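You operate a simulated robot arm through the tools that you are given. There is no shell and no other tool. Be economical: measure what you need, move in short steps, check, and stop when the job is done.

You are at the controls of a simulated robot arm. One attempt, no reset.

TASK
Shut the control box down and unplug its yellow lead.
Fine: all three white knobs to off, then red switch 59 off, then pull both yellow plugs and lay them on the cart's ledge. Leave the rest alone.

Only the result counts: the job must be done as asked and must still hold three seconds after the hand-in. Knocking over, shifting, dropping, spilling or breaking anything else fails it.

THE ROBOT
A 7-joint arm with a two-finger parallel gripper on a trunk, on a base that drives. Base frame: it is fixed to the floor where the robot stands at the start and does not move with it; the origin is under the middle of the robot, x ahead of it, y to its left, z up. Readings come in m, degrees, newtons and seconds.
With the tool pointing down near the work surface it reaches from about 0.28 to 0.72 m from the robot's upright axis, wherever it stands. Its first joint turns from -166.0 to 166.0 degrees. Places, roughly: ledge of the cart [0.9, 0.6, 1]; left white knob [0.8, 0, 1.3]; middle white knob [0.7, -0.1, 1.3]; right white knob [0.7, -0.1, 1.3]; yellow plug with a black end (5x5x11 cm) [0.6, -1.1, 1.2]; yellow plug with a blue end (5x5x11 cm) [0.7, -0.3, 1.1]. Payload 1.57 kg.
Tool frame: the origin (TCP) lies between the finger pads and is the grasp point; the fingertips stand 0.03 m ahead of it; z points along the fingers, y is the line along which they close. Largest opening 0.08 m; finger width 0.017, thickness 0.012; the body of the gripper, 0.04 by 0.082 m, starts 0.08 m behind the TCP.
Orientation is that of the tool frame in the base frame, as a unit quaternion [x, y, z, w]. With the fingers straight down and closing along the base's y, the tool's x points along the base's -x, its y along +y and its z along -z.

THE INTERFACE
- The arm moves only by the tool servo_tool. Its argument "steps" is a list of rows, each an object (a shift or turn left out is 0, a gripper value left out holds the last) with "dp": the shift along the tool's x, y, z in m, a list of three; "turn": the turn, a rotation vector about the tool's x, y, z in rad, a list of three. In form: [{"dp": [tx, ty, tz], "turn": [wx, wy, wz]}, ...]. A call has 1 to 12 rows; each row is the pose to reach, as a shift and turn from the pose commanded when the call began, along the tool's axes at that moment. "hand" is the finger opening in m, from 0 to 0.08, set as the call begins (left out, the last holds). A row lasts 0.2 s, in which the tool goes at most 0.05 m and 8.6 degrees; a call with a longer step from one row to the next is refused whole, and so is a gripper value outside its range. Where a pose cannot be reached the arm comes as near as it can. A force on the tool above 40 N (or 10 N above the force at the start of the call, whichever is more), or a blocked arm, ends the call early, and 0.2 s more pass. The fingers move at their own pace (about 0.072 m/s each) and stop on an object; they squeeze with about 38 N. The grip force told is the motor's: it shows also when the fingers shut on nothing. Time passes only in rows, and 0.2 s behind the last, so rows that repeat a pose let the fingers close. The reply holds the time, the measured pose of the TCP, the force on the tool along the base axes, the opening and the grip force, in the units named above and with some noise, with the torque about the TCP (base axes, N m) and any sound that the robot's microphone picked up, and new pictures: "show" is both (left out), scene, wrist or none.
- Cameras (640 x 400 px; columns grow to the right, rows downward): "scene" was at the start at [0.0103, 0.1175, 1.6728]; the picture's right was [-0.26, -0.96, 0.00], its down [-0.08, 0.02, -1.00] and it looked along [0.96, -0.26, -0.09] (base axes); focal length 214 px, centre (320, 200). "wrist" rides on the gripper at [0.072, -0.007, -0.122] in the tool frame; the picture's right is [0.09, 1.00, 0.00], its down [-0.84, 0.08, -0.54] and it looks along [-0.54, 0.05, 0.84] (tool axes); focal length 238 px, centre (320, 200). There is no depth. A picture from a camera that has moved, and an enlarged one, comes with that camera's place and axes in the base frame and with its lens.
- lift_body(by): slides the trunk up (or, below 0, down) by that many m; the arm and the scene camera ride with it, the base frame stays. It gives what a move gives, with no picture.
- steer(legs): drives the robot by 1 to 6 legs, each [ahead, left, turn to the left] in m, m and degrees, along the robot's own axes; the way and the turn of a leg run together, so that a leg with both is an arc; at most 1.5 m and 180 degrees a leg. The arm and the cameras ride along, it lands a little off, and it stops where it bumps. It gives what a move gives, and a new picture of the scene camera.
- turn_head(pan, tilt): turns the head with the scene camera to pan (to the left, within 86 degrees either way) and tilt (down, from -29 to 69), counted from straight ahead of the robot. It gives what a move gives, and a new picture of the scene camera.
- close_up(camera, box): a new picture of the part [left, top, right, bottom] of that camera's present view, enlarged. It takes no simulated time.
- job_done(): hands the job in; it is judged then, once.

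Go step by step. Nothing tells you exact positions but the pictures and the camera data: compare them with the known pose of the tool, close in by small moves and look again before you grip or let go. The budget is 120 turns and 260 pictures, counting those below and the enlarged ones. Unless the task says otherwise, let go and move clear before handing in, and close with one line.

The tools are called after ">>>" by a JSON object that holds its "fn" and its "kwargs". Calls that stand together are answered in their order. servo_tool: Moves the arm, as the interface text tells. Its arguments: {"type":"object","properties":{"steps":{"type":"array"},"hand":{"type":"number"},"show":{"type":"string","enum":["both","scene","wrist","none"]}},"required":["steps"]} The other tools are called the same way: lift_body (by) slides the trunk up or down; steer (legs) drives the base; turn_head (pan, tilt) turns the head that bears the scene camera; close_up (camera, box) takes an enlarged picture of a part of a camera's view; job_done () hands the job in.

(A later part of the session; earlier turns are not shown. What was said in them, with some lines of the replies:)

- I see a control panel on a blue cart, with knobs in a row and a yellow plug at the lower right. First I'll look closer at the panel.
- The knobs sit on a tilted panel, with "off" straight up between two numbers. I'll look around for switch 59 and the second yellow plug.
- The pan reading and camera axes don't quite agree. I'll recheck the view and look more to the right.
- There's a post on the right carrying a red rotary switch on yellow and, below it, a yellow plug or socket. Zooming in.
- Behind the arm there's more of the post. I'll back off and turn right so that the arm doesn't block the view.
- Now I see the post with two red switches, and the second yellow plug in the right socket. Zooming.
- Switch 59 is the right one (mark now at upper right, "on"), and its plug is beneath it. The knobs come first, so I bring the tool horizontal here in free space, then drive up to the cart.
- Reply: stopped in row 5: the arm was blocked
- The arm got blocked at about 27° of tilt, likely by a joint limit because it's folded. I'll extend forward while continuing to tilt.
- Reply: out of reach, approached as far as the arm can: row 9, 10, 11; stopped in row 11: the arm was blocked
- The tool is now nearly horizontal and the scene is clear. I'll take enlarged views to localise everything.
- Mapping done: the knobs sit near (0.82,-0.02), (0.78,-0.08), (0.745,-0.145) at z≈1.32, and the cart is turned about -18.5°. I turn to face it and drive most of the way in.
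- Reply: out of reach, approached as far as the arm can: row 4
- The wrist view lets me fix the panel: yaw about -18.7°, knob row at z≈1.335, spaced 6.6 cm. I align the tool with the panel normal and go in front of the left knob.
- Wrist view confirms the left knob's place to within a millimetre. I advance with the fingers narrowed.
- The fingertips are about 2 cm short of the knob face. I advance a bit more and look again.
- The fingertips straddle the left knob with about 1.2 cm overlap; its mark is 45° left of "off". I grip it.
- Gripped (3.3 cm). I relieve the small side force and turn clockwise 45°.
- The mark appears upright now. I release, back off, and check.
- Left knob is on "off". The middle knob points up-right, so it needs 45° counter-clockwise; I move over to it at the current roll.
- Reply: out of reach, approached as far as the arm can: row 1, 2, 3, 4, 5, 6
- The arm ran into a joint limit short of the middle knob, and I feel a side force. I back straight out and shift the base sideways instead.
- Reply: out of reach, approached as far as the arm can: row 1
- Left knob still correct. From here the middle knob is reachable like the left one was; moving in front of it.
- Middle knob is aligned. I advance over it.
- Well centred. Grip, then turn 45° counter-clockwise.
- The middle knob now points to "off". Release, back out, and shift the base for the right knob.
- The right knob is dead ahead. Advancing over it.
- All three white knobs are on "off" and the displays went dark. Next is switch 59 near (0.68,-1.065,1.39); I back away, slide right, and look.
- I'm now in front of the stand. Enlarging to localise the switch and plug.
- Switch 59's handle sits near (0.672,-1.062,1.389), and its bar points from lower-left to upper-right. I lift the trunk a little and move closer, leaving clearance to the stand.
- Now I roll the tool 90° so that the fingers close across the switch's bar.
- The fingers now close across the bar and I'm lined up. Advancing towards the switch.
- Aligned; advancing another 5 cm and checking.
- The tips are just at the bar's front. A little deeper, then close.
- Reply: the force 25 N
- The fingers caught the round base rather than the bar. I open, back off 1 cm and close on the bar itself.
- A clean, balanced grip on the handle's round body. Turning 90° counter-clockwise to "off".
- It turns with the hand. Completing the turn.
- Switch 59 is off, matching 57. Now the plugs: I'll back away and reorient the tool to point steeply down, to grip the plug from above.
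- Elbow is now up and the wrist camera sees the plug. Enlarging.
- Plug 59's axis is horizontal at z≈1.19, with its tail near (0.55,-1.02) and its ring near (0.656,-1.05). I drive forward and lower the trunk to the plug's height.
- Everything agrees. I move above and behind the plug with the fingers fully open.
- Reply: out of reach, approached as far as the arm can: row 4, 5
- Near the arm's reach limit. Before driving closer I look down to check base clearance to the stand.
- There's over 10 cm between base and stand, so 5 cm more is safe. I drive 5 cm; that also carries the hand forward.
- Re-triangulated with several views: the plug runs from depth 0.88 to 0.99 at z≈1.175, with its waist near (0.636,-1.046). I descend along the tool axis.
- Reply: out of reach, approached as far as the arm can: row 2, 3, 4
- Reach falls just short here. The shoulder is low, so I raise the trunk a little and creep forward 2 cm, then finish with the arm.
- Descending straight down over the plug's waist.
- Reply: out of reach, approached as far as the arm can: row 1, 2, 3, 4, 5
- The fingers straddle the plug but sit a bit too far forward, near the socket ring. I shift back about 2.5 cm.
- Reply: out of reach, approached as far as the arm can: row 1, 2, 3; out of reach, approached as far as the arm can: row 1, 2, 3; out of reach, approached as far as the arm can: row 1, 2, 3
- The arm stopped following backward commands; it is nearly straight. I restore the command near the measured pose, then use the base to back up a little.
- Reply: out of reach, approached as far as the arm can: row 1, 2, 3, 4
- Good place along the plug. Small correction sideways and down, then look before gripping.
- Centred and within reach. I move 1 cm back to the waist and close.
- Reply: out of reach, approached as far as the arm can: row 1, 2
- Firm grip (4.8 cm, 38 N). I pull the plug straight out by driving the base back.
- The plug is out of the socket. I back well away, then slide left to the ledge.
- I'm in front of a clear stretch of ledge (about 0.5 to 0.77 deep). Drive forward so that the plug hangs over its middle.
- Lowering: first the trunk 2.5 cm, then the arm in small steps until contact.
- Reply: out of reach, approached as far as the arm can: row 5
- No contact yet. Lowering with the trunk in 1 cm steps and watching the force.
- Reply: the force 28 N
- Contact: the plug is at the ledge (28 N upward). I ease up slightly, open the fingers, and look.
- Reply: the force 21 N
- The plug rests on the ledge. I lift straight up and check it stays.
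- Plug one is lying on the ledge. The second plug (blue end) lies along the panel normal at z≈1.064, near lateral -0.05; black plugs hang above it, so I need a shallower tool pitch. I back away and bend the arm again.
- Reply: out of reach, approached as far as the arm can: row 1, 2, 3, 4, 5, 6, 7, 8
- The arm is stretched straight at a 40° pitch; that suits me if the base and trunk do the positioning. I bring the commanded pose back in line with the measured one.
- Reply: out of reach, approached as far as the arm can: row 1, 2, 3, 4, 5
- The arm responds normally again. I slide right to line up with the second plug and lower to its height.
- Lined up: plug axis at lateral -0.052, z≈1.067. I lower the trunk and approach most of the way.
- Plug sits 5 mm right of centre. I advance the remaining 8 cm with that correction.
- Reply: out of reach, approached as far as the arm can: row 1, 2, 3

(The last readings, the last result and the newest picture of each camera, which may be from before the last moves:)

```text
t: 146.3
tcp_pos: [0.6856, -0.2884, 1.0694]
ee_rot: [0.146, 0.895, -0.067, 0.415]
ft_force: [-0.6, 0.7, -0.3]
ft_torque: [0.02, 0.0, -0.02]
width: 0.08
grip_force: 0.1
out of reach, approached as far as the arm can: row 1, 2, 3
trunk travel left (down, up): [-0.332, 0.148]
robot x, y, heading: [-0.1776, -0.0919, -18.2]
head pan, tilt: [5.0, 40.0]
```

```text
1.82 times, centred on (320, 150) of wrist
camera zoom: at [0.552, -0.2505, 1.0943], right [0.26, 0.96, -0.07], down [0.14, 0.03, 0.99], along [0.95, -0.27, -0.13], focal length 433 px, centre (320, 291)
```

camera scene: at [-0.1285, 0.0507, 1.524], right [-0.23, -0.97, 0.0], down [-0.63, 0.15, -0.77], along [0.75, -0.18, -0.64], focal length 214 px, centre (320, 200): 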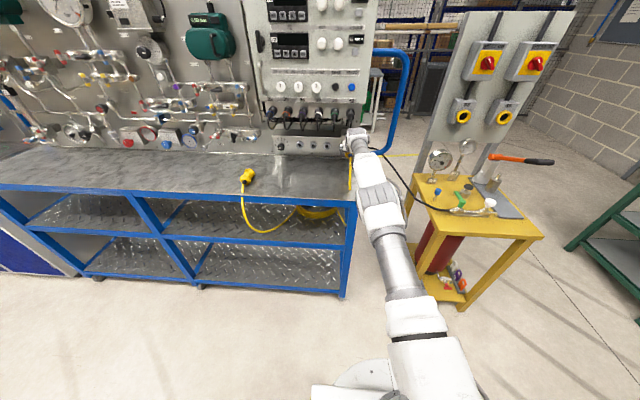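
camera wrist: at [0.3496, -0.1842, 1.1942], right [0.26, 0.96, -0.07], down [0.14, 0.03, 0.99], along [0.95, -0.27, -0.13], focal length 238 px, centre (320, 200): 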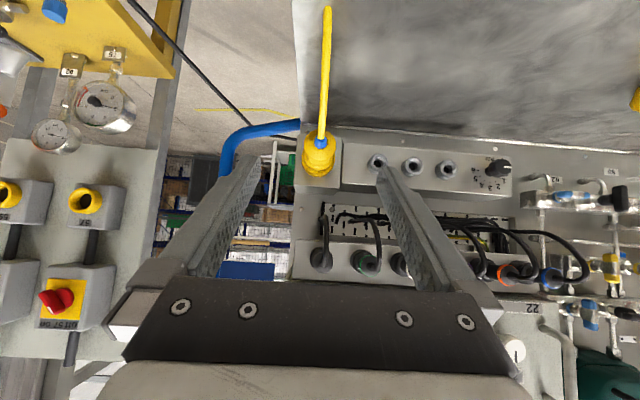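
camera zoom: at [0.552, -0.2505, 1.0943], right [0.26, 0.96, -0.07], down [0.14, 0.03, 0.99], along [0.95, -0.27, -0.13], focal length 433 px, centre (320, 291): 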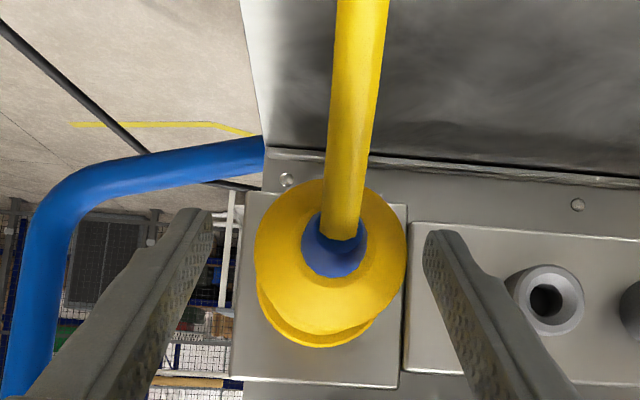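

Arm is at its stretch limit, so I undo that command and use the base for the last 2.5 cm.

>>> {"fn": "servo_tool", "kwargs": {"steps": [{"dp": [0.0141, -0.004, -0.0169]}], "show": "none"}}

>>> {"fn": "steer", "kwargs": {"legs": [[0.024, 0.005, 0]]}}

>>> {"fn": "close_up", "kwargs": {"camera": "wrist", "box": [160, 40, 480, 260]}}

```text
t: 146.7
tcp_pos: [0.6635, -0.2856, 1.0689]
ee_rot: [0.147, 0.895, -0.069, 0.415]
ft_force: [-0.3, 0.0, -1.1]
ft_torque: [-0.04, -0.02, 0.01]
width: 0.0799
grip_force: 0.0
trunk travel left (down, up): [-0.332, 0.148]
robot x, y, heading: [-0.1804, -0.087, -18.0]
head pan, tilt: [5.0, 40.0]
```

```text
t: 147.5
tcp_pos: [0.6873, -0.2878, 1.07]
ee_rot: [0.146, 0.895, -0.068, 0.415]
ft_force: [-0.4, -0.5, 0.0]
ft_torque: [0.01, -0.01, -0.01]
width: 0.0801
grip_force: 0.0
trunk travel left (down, up): [-0.332, 0.148]
robot x, y, heading: [-0.1563, -0.0936, -18.3]
head pan, tilt: [5.0, 40.0]
camera scene: at [-0.104, 0.0477, 1.524], right [-0.23, -0.97, 0.0], down [-0.63, 0.15, -0.77], along [0.75, -0.18, -0.64], focal length 214 px, centre (320, 200)
```

scene: 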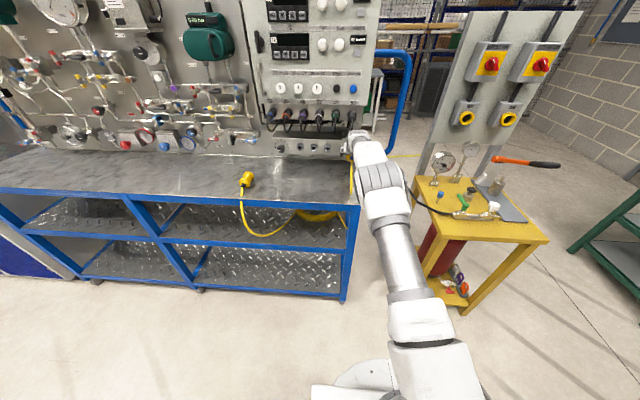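

```text
1.82 times, centred on (320, 150) of wrist
camera zoom: at [0.5546, -0.2505, 1.095], right [0.26, 0.96, -0.07], down [0.14, 0.03, 0.99], along [0.95, -0.27, -0.13], focal length 433 px, centre (320, 291)
```

zoom: 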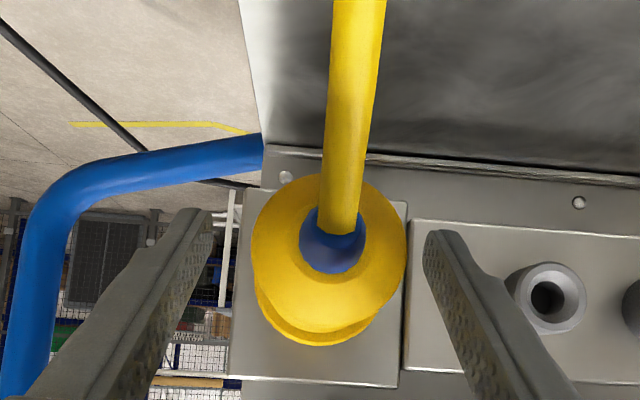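

>>> {"fn": "servo_tool", "kwargs": {"steps": [{"dp": [-0.0065, 0.0015, 0.0077]}, {"dp": [-0.0129, 0.003, 0.0153]}, {"dp": [-0.0129, 0.003, 0.0153]}], "show": "none"}}

>>> {"fn": "close_up", "kwargs": {"camera": "wrist", "box": [160, 40, 480, 260]}}

```text
t: 148.3
tcp_pos: [0.7089, -0.2909, 1.0696]
ee_rot: [0.146, 0.895, -0.068, 0.415]
ft_force: [0.2, -0.2, 0.6]
ft_torque: [-0.01, -0.03, 0.03]
width: 0.0798
grip_force: 0.1
trunk travel left (down, up): [-0.332, 0.148]
robot x, y, heading: [-0.159, -0.0921, -18.4]
head pan, tilt: [5.0, 40.0]
```

```text
1.82 times, centred on (320, 150) of wrist
camera zoom: at [0.5746, -0.2532, 1.0948], right [0.26, 0.96, -0.07], down [0.14, 0.03, 0.99], along [0.95, -0.27, -0.13], focal length 433 px, centre (320, 291)
```

zoom: 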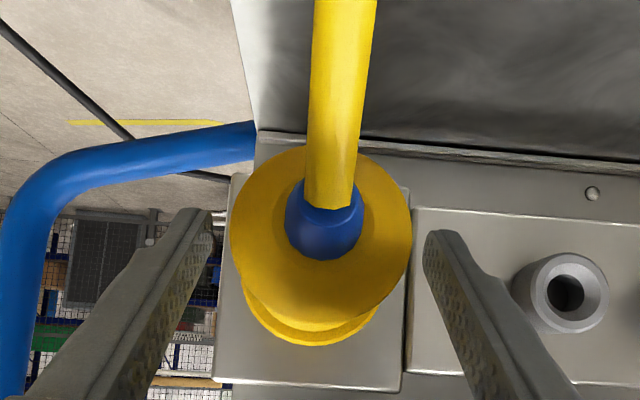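

In position and centred. Closing on the plug.

>>> {"fn": "servo_tool", "kwargs": {"steps": [{}, {}, {}, {}], "hand": 0.02, "show": "none"}}

>>> {"fn": "close_up", "kwargs": {"camera": "wrist", "box": [160, 40, 480, 260]}}

```text
t: 149.3
tcp_pos: [0.7085, -0.2918, 1.0689]
ee_rot: [0.147, 0.895, -0.07, 0.415]
ft_force: [-2.6, -1.4, 0.6]
ft_torque: [0.14, 0.13, 0.08]
width: 0.0467
grip_force: 37.8
trunk travel left (down, up): [-0.332, 0.148]
robot x, y, heading: [-0.1533, -0.0924, -18.3]
head pan, tilt: [5.0, 40.0]
```

```text
1.82 times, centred on (320, 150) of wrist
camera zoom: at [0.5742, -0.2536, 1.095], right [0.26, 0.96, -0.07], down [0.14, 0.03, 0.99], along [0.95, -0.27, -0.13], focal length 433 px, centre (320, 291)
```

zoom: 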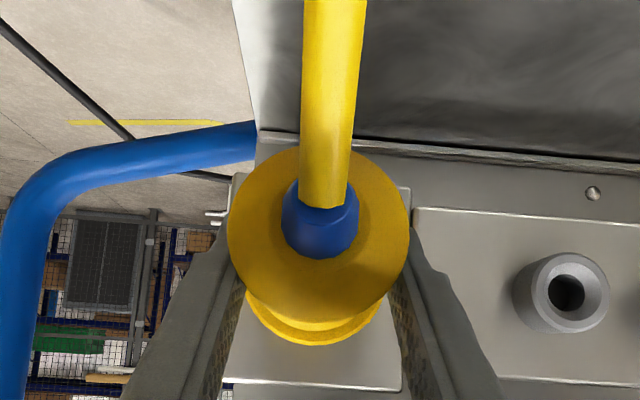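

Gripped. Pulling straight out with the base.

>>> {"fn": "steer", "kwargs": {"legs": [[-0.1, 0, 0]]}}

>>> {"fn": "close_up", "kwargs": {"camera": "wrist", "box": [160, 40, 480, 260]}}

```text
t: 150.6
tcp_pos: [0.6167, -0.2596, 1.0691]
ee_rot: [0.147, 0.895, -0.068, 0.415]
ft_force: [-0.3, -0.4, 0.6]
ft_torque: [0.01, 0.0, 0.0]
width: 0.0464
grip_force: 38.1
trunk travel left (down, up): [-0.332, 0.148]
robot x, y, heading: [-0.2489, -0.0612, -18.1]
head pan, tilt: [5.0, 40.0]
camera scene: at [-0.1973, 0.0786, 1.524], right [-0.23, -0.97, 0.0], down [-0.63, 0.15, -0.77], along [0.75, -0.18, -0.64], focal length 214 px, centre (320, 200)
```

scene: 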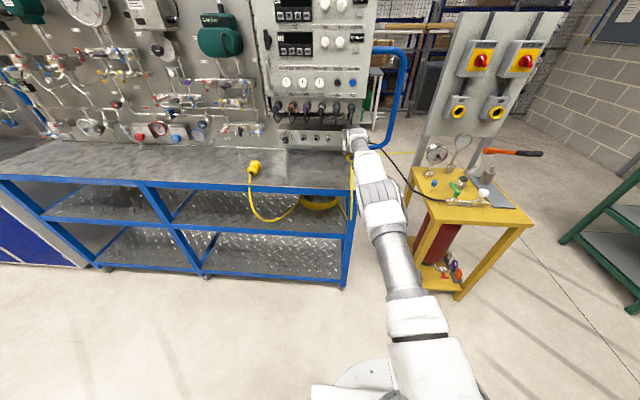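

```text
1.82 times, centred on (320, 150) of wrist
camera zoom: at [0.4814, -0.2216, 1.0948], right [0.26, 0.96, -0.07], down [0.14, 0.03, 0.99], along [0.95, -0.27, -0.13], focal length 433 px, centre (320, 291)
```

zoom: 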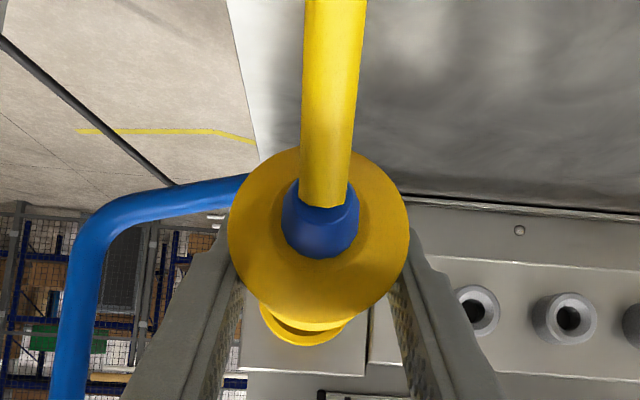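

The plug is out. I move back to mid-ledge depth, slide left to a clear spot and lower.

>>> {"fn": "steer", "kwargs": {"legs": [[-0.045, 0, 0], [0, 0.23, 0]]}}

>>> {"fn": "close_up", "kwargs": {"camera": "wrist", "box": [0, 0, 640, 400]}}

```text
t: 153.5
tcp_pos: [0.6426, -0.0345, 1.0701]
ee_rot: [0.148, 0.895, -0.069, 0.416]
ft_force: [0.5, -0.1, -0.3]
ft_torque: [-0.01, 0.04, -0.05]
width: 0.0459
grip_force: 38.1
trunk travel left (down, up): [-0.332, 0.148]
robot x, y, heading: [-0.2223, 0.1652, -18.3]
head pan, tilt: [5.0, 40.0]
camera scene: at [-0.1682, 0.307, 1.524], right [-0.23, -0.97, 0.0], down [-0.62, 0.15, -0.77], along [0.74, -0.18, -0.64], focal length 214 px, centre (320, 200)
```

scene: 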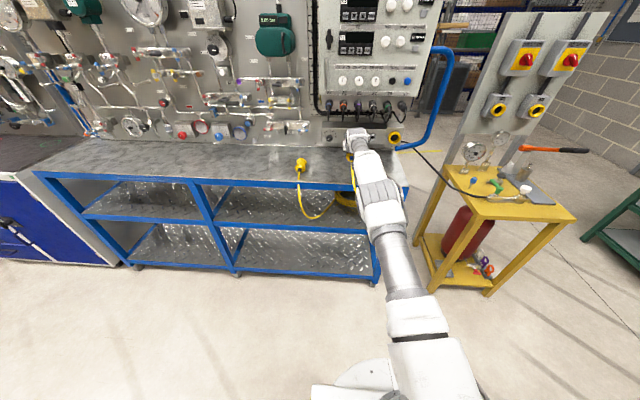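

```text
1.00 times, centred on (320, 200) of wrist (not enlarged: the box is as wide or as high as the picture)
camera zoom: at [0.5093, 0.0037, 1.0948], right [0.27, 0.96, -0.07], down [0.14, 0.03, 0.99], along [0.95, -0.27, -0.13], focal length 238 px, centre (320, 200)
```

zoom: 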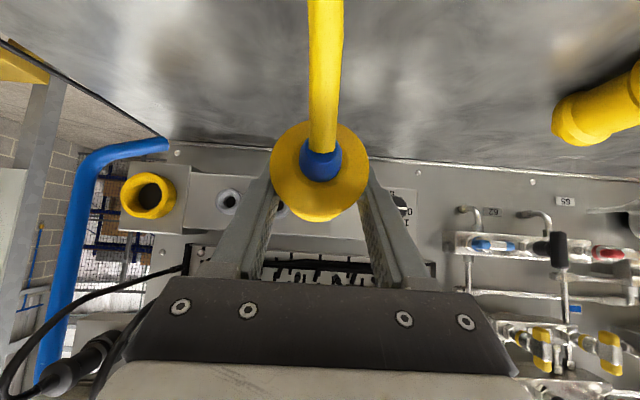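

Both sockets are empty, and the plug hangs over clear ledge. Lowering.

>>> {"fn": "lift_body", "kwargs": {"by": -0.065}}

>>> {"fn": "lift_body", "kwargs": {"by": -0.008}}

>>> {"fn": "close_up", "kwargs": {"camera": "wrist", "box": [160, 40, 480, 260]}}

```text
t: 154.6
tcp_pos: [0.6425, -0.0343, 1.0053]
ee_rot: [0.148, 0.895, -0.069, 0.416]
ft_force: [0.1, 0.7, 0.7]
ft_torque: [0.02, 0.05, 0.03]
width: 0.0461
grip_force: 37.9
trunk travel left (down, up): [-0.267, 0.213]
robot x, y, heading: [-0.2214, 0.1656, -18.3]
head pan, tilt: [5.0, 40.0]
```

```text
t: 155.1
tcp_pos: [0.643, -0.0341, 0.9955]
ee_rot: [0.148, 0.895, -0.069, 0.416]
ft_force: [-0.5, -0.4, 0.7]
ft_torque: [0.0, 0.0, -0.02]
width: 0.0398
grip_force: 38.8
trunk travel left (down, up): [-0.259, 0.221]
robot x, y, heading: [-0.222, 0.1692, -18.5]
head pan, tilt: [5.0, 40.0]
```

```text
1.82 times, centred on (320, 150) of wrist
camera zoom: at [0.5093, 0.0037, 1.0217], right [0.27, 0.96, -0.07], down [0.14, 0.03, 0.99], along [0.95, -0.27, -0.13], focal length 433 px, centre (320, 291)
```

zoom: 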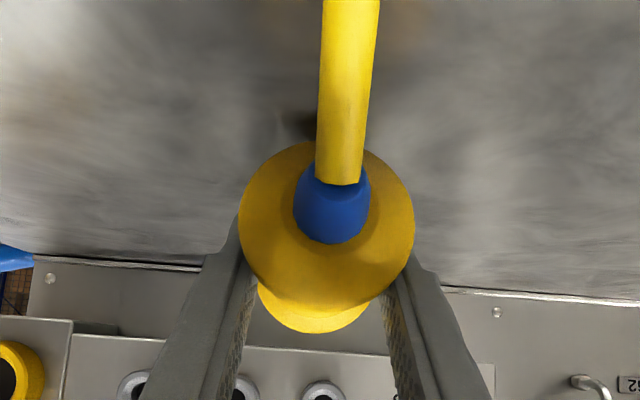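

The plug has touched the ledge (the fingers slid to its narrower part). I open now and look.

>>> {"fn": "servo_tool", "kwargs": {"steps": [{}, {}, {}, {}], "hand": 0.075, "show": "wrist"}}

>>> {"fn": "close_up", "kwargs": {"camera": "scene", "box": [280, 90, 440, 220]}}

```text
t: 156.1
tcp_pos: [0.6422, -0.0351, 0.998]
ee_rot: [0.148, 0.895, -0.069, 0.415]
ft_force: [0.7, 0.1, 0.5]
ft_torque: [-0.03, 0.02, -0.01]
width: 0.0751
grip_force: 0.0
trunk travel left (down, up): [-0.259, 0.221]
robot x, y, heading: [-0.2195, 0.1655, -18.4]
head pan, tilt: [5.0, 40.0]
camera wrist: at [0.5092, 0.0038, 1.0218], right [0.27, 0.96, -0.07], down [0.14, 0.03, 0.99], along [0.95, -0.27, -0.13], focal length 238 px, centre (320, 200)
```

wrist: 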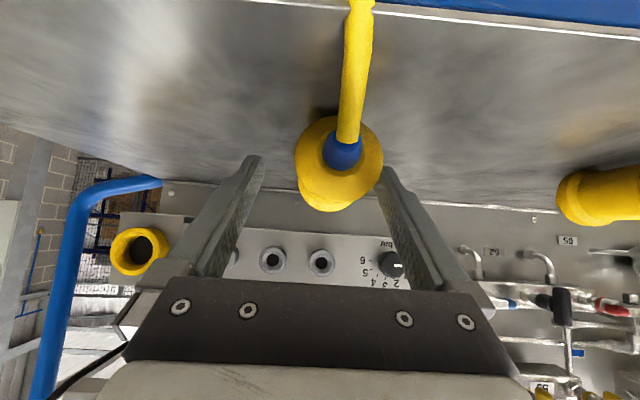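

```text
3.08 times, centred on (360, 155) of scene
camera zoom: at [-0.1683, 0.307, 1.451], right [-0.23, -0.97, 0.0], down [-0.62, 0.15, -0.77], along [0.74, -0.18, -0.64], focal length 660 px, centre (197, 338)
```

zoom: 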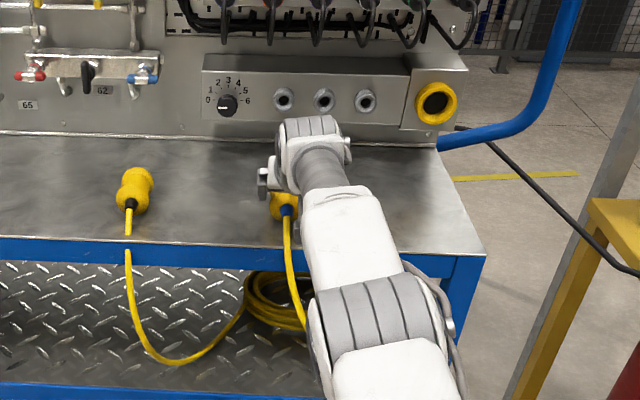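

The plug lies on the ledge. I centre the fingers around it, lift a little, and back away.

>>> {"fn": "servo_tool", "kwargs": {"steps": [{"dp": [0, 0.004, 0]}, {"dp": [0, 0.008, 0]}], "hand": 0.08, "show": "none"}}

>>> {"fn": "lift_body", "kwargs": {"by": 0.08}}

>>> {"fn": "close_up", "kwargs": {"camera": "wrist", "box": [0, 0, 640, 400]}}

```text
t: 156.7
tcp_pos: [0.6462, -0.0266, 0.9953]
ee_rot: [0.149, 0.895, -0.07, 0.416]
ft_force: [-0.1, 0.4, -0.7]
ft_torque: [-0.01, 0.03, 0.0]
width: 0.0798
grip_force: 0.1
trunk travel left (down, up): [-0.259, 0.221]
robot x, y, heading: [-0.2212, 0.1691, -18.2]
head pan, tilt: [5.0, 40.0]
```

```text
t: 157.9
tcp_pos: [0.6451, -0.027, 1.0771]
ee_rot: [0.148, 0.895, -0.069, 0.415]
ft_force: [-0.3, 0.5, -0.5]
ft_torque: [-0.01, -0.02, 0.03]
width: 0.0799
grip_force: 0.0
trunk travel left (down, up): [-0.339, 0.141]
robot x, y, heading: [-0.2197, 0.169, -18.5]
head pan, tilt: [5.0, 40.0]
```

```text
1.00 times, centred on (320, 200) of wrist (not enlarged: the box is as wide or as high as the picture)
camera zoom: at [0.5119, 0.0115, 1.1016], right [0.27, 0.96, -0.07], down [0.14, 0.03, 0.99], along [0.95, -0.27, -0.13], focal length 238 px, centre (320, 200)
```

zoom: 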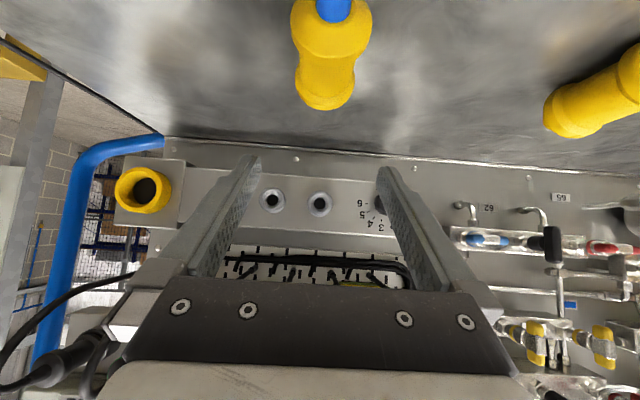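

Plug two stays put. Backing away and doing a final check of everything.

>>> {"fn": "steer", "kwargs": {"legs": [[-0.4, 0, 0]]}}

>>> {"fn": "close_up", "kwargs": {"camera": "scene", "box": [260, 40, 460, 220]}}

>>> {"fn": "close_up", "kwargs": {"camera": "scene", "box": [440, 20, 600, 200]}}

```text
t: 161.1
tcp_pos: [0.268, 0.1025, 1.076]
ee_rot: [0.146, 0.895, -0.068, 0.415]
ft_force: [-0.7, -0.2, 0.3]
ft_torque: [0.02, -0.01, -0.03]
width: 0.0799
grip_force: 0.0
trunk travel left (down, up): [-0.339, 0.141]
robot x, y, heading: [-0.5965, 0.2897, -18.3]
head pan, tilt: [5.0, 40.0]
camera scene: at [-0.5462, 0.433, 1.531], right [-0.23, -0.97, 0.0], down [-0.63, 0.15, -0.77], along [0.75, -0.18, -0.64], focal length 214 px, centre (320, 200)
```

scene: 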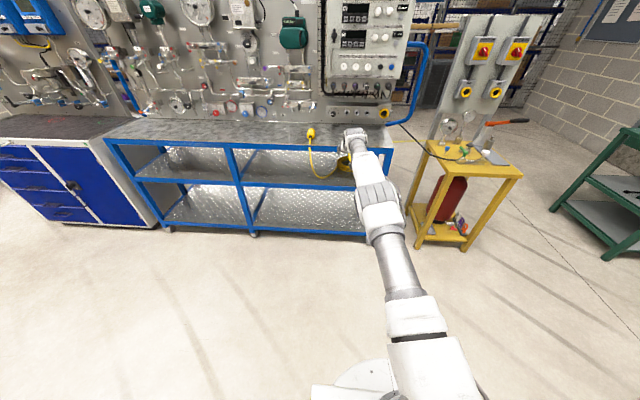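

```text
2.22 times, centred on (360, 130) of scene
camera zoom: at [-0.5462, 0.433, 1.531], right [-0.23, -0.97, 0.0], down [-0.63, 0.15, -0.77], along [0.75, -0.18, -0.64], focal length 477 px, centre (231, 356)
```

zoom: 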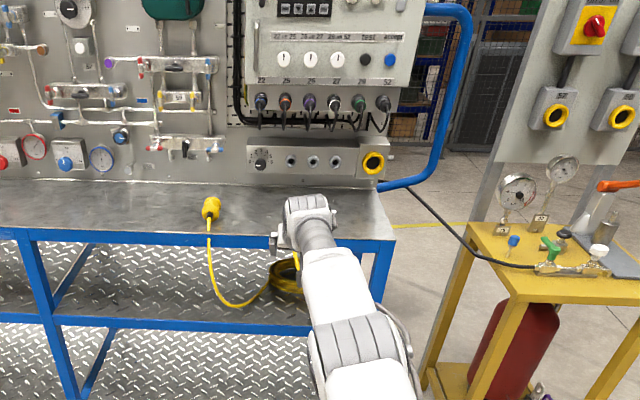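

```text
2.22 times, centred on (520, 110) of scene
camera zoom: at [-0.5462, 0.433, 1.531], right [-0.23, -0.97, 0.0], down [-0.63, 0.15, -0.77], along [0.75, -0.18, -0.64], focal length 477 px, centre (-124, 400)
```

zoom: 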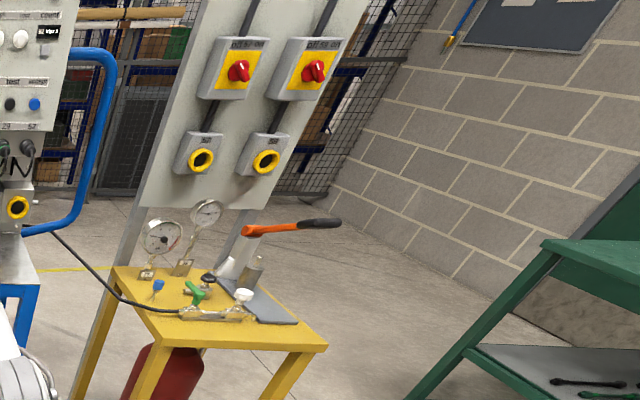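

Knobs, switch and first plug are fine; the second plug is hidden behind the arm, so I check it with the wrist camera.

>>> {"fn": "close_up", "kwargs": {"camera": "wrist", "box": [120, 40, 520, 290]}}

```text
1.60 times, centred on (320, 165) of wrist
camera zoom: at [0.1349, 0.1397, 1.1017], right [0.26, 0.96, -0.07], down [0.14, 0.03, 0.99], along [0.95, -0.27, -0.13], focal length 381 px, centre (320, 256)
```

zoom: 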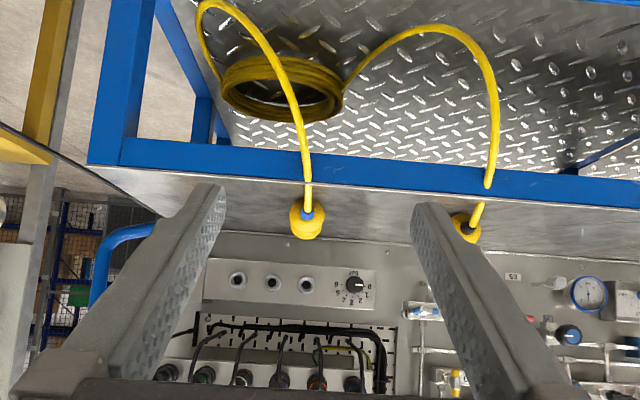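

Both yellow plugs lie on the ledge, the sockets are empty, the three knobs and switch 59 are off, and the hand is clear. Handing in.

>>> {"fn": "job_done", "kwargs": {}}

```text
The job is handed in.
```

The control box is shut down and its yellow lead is unplugged: all three white knobs are on off, red switch 59 is off, and both yellow plugs lie on the cart's ledge.
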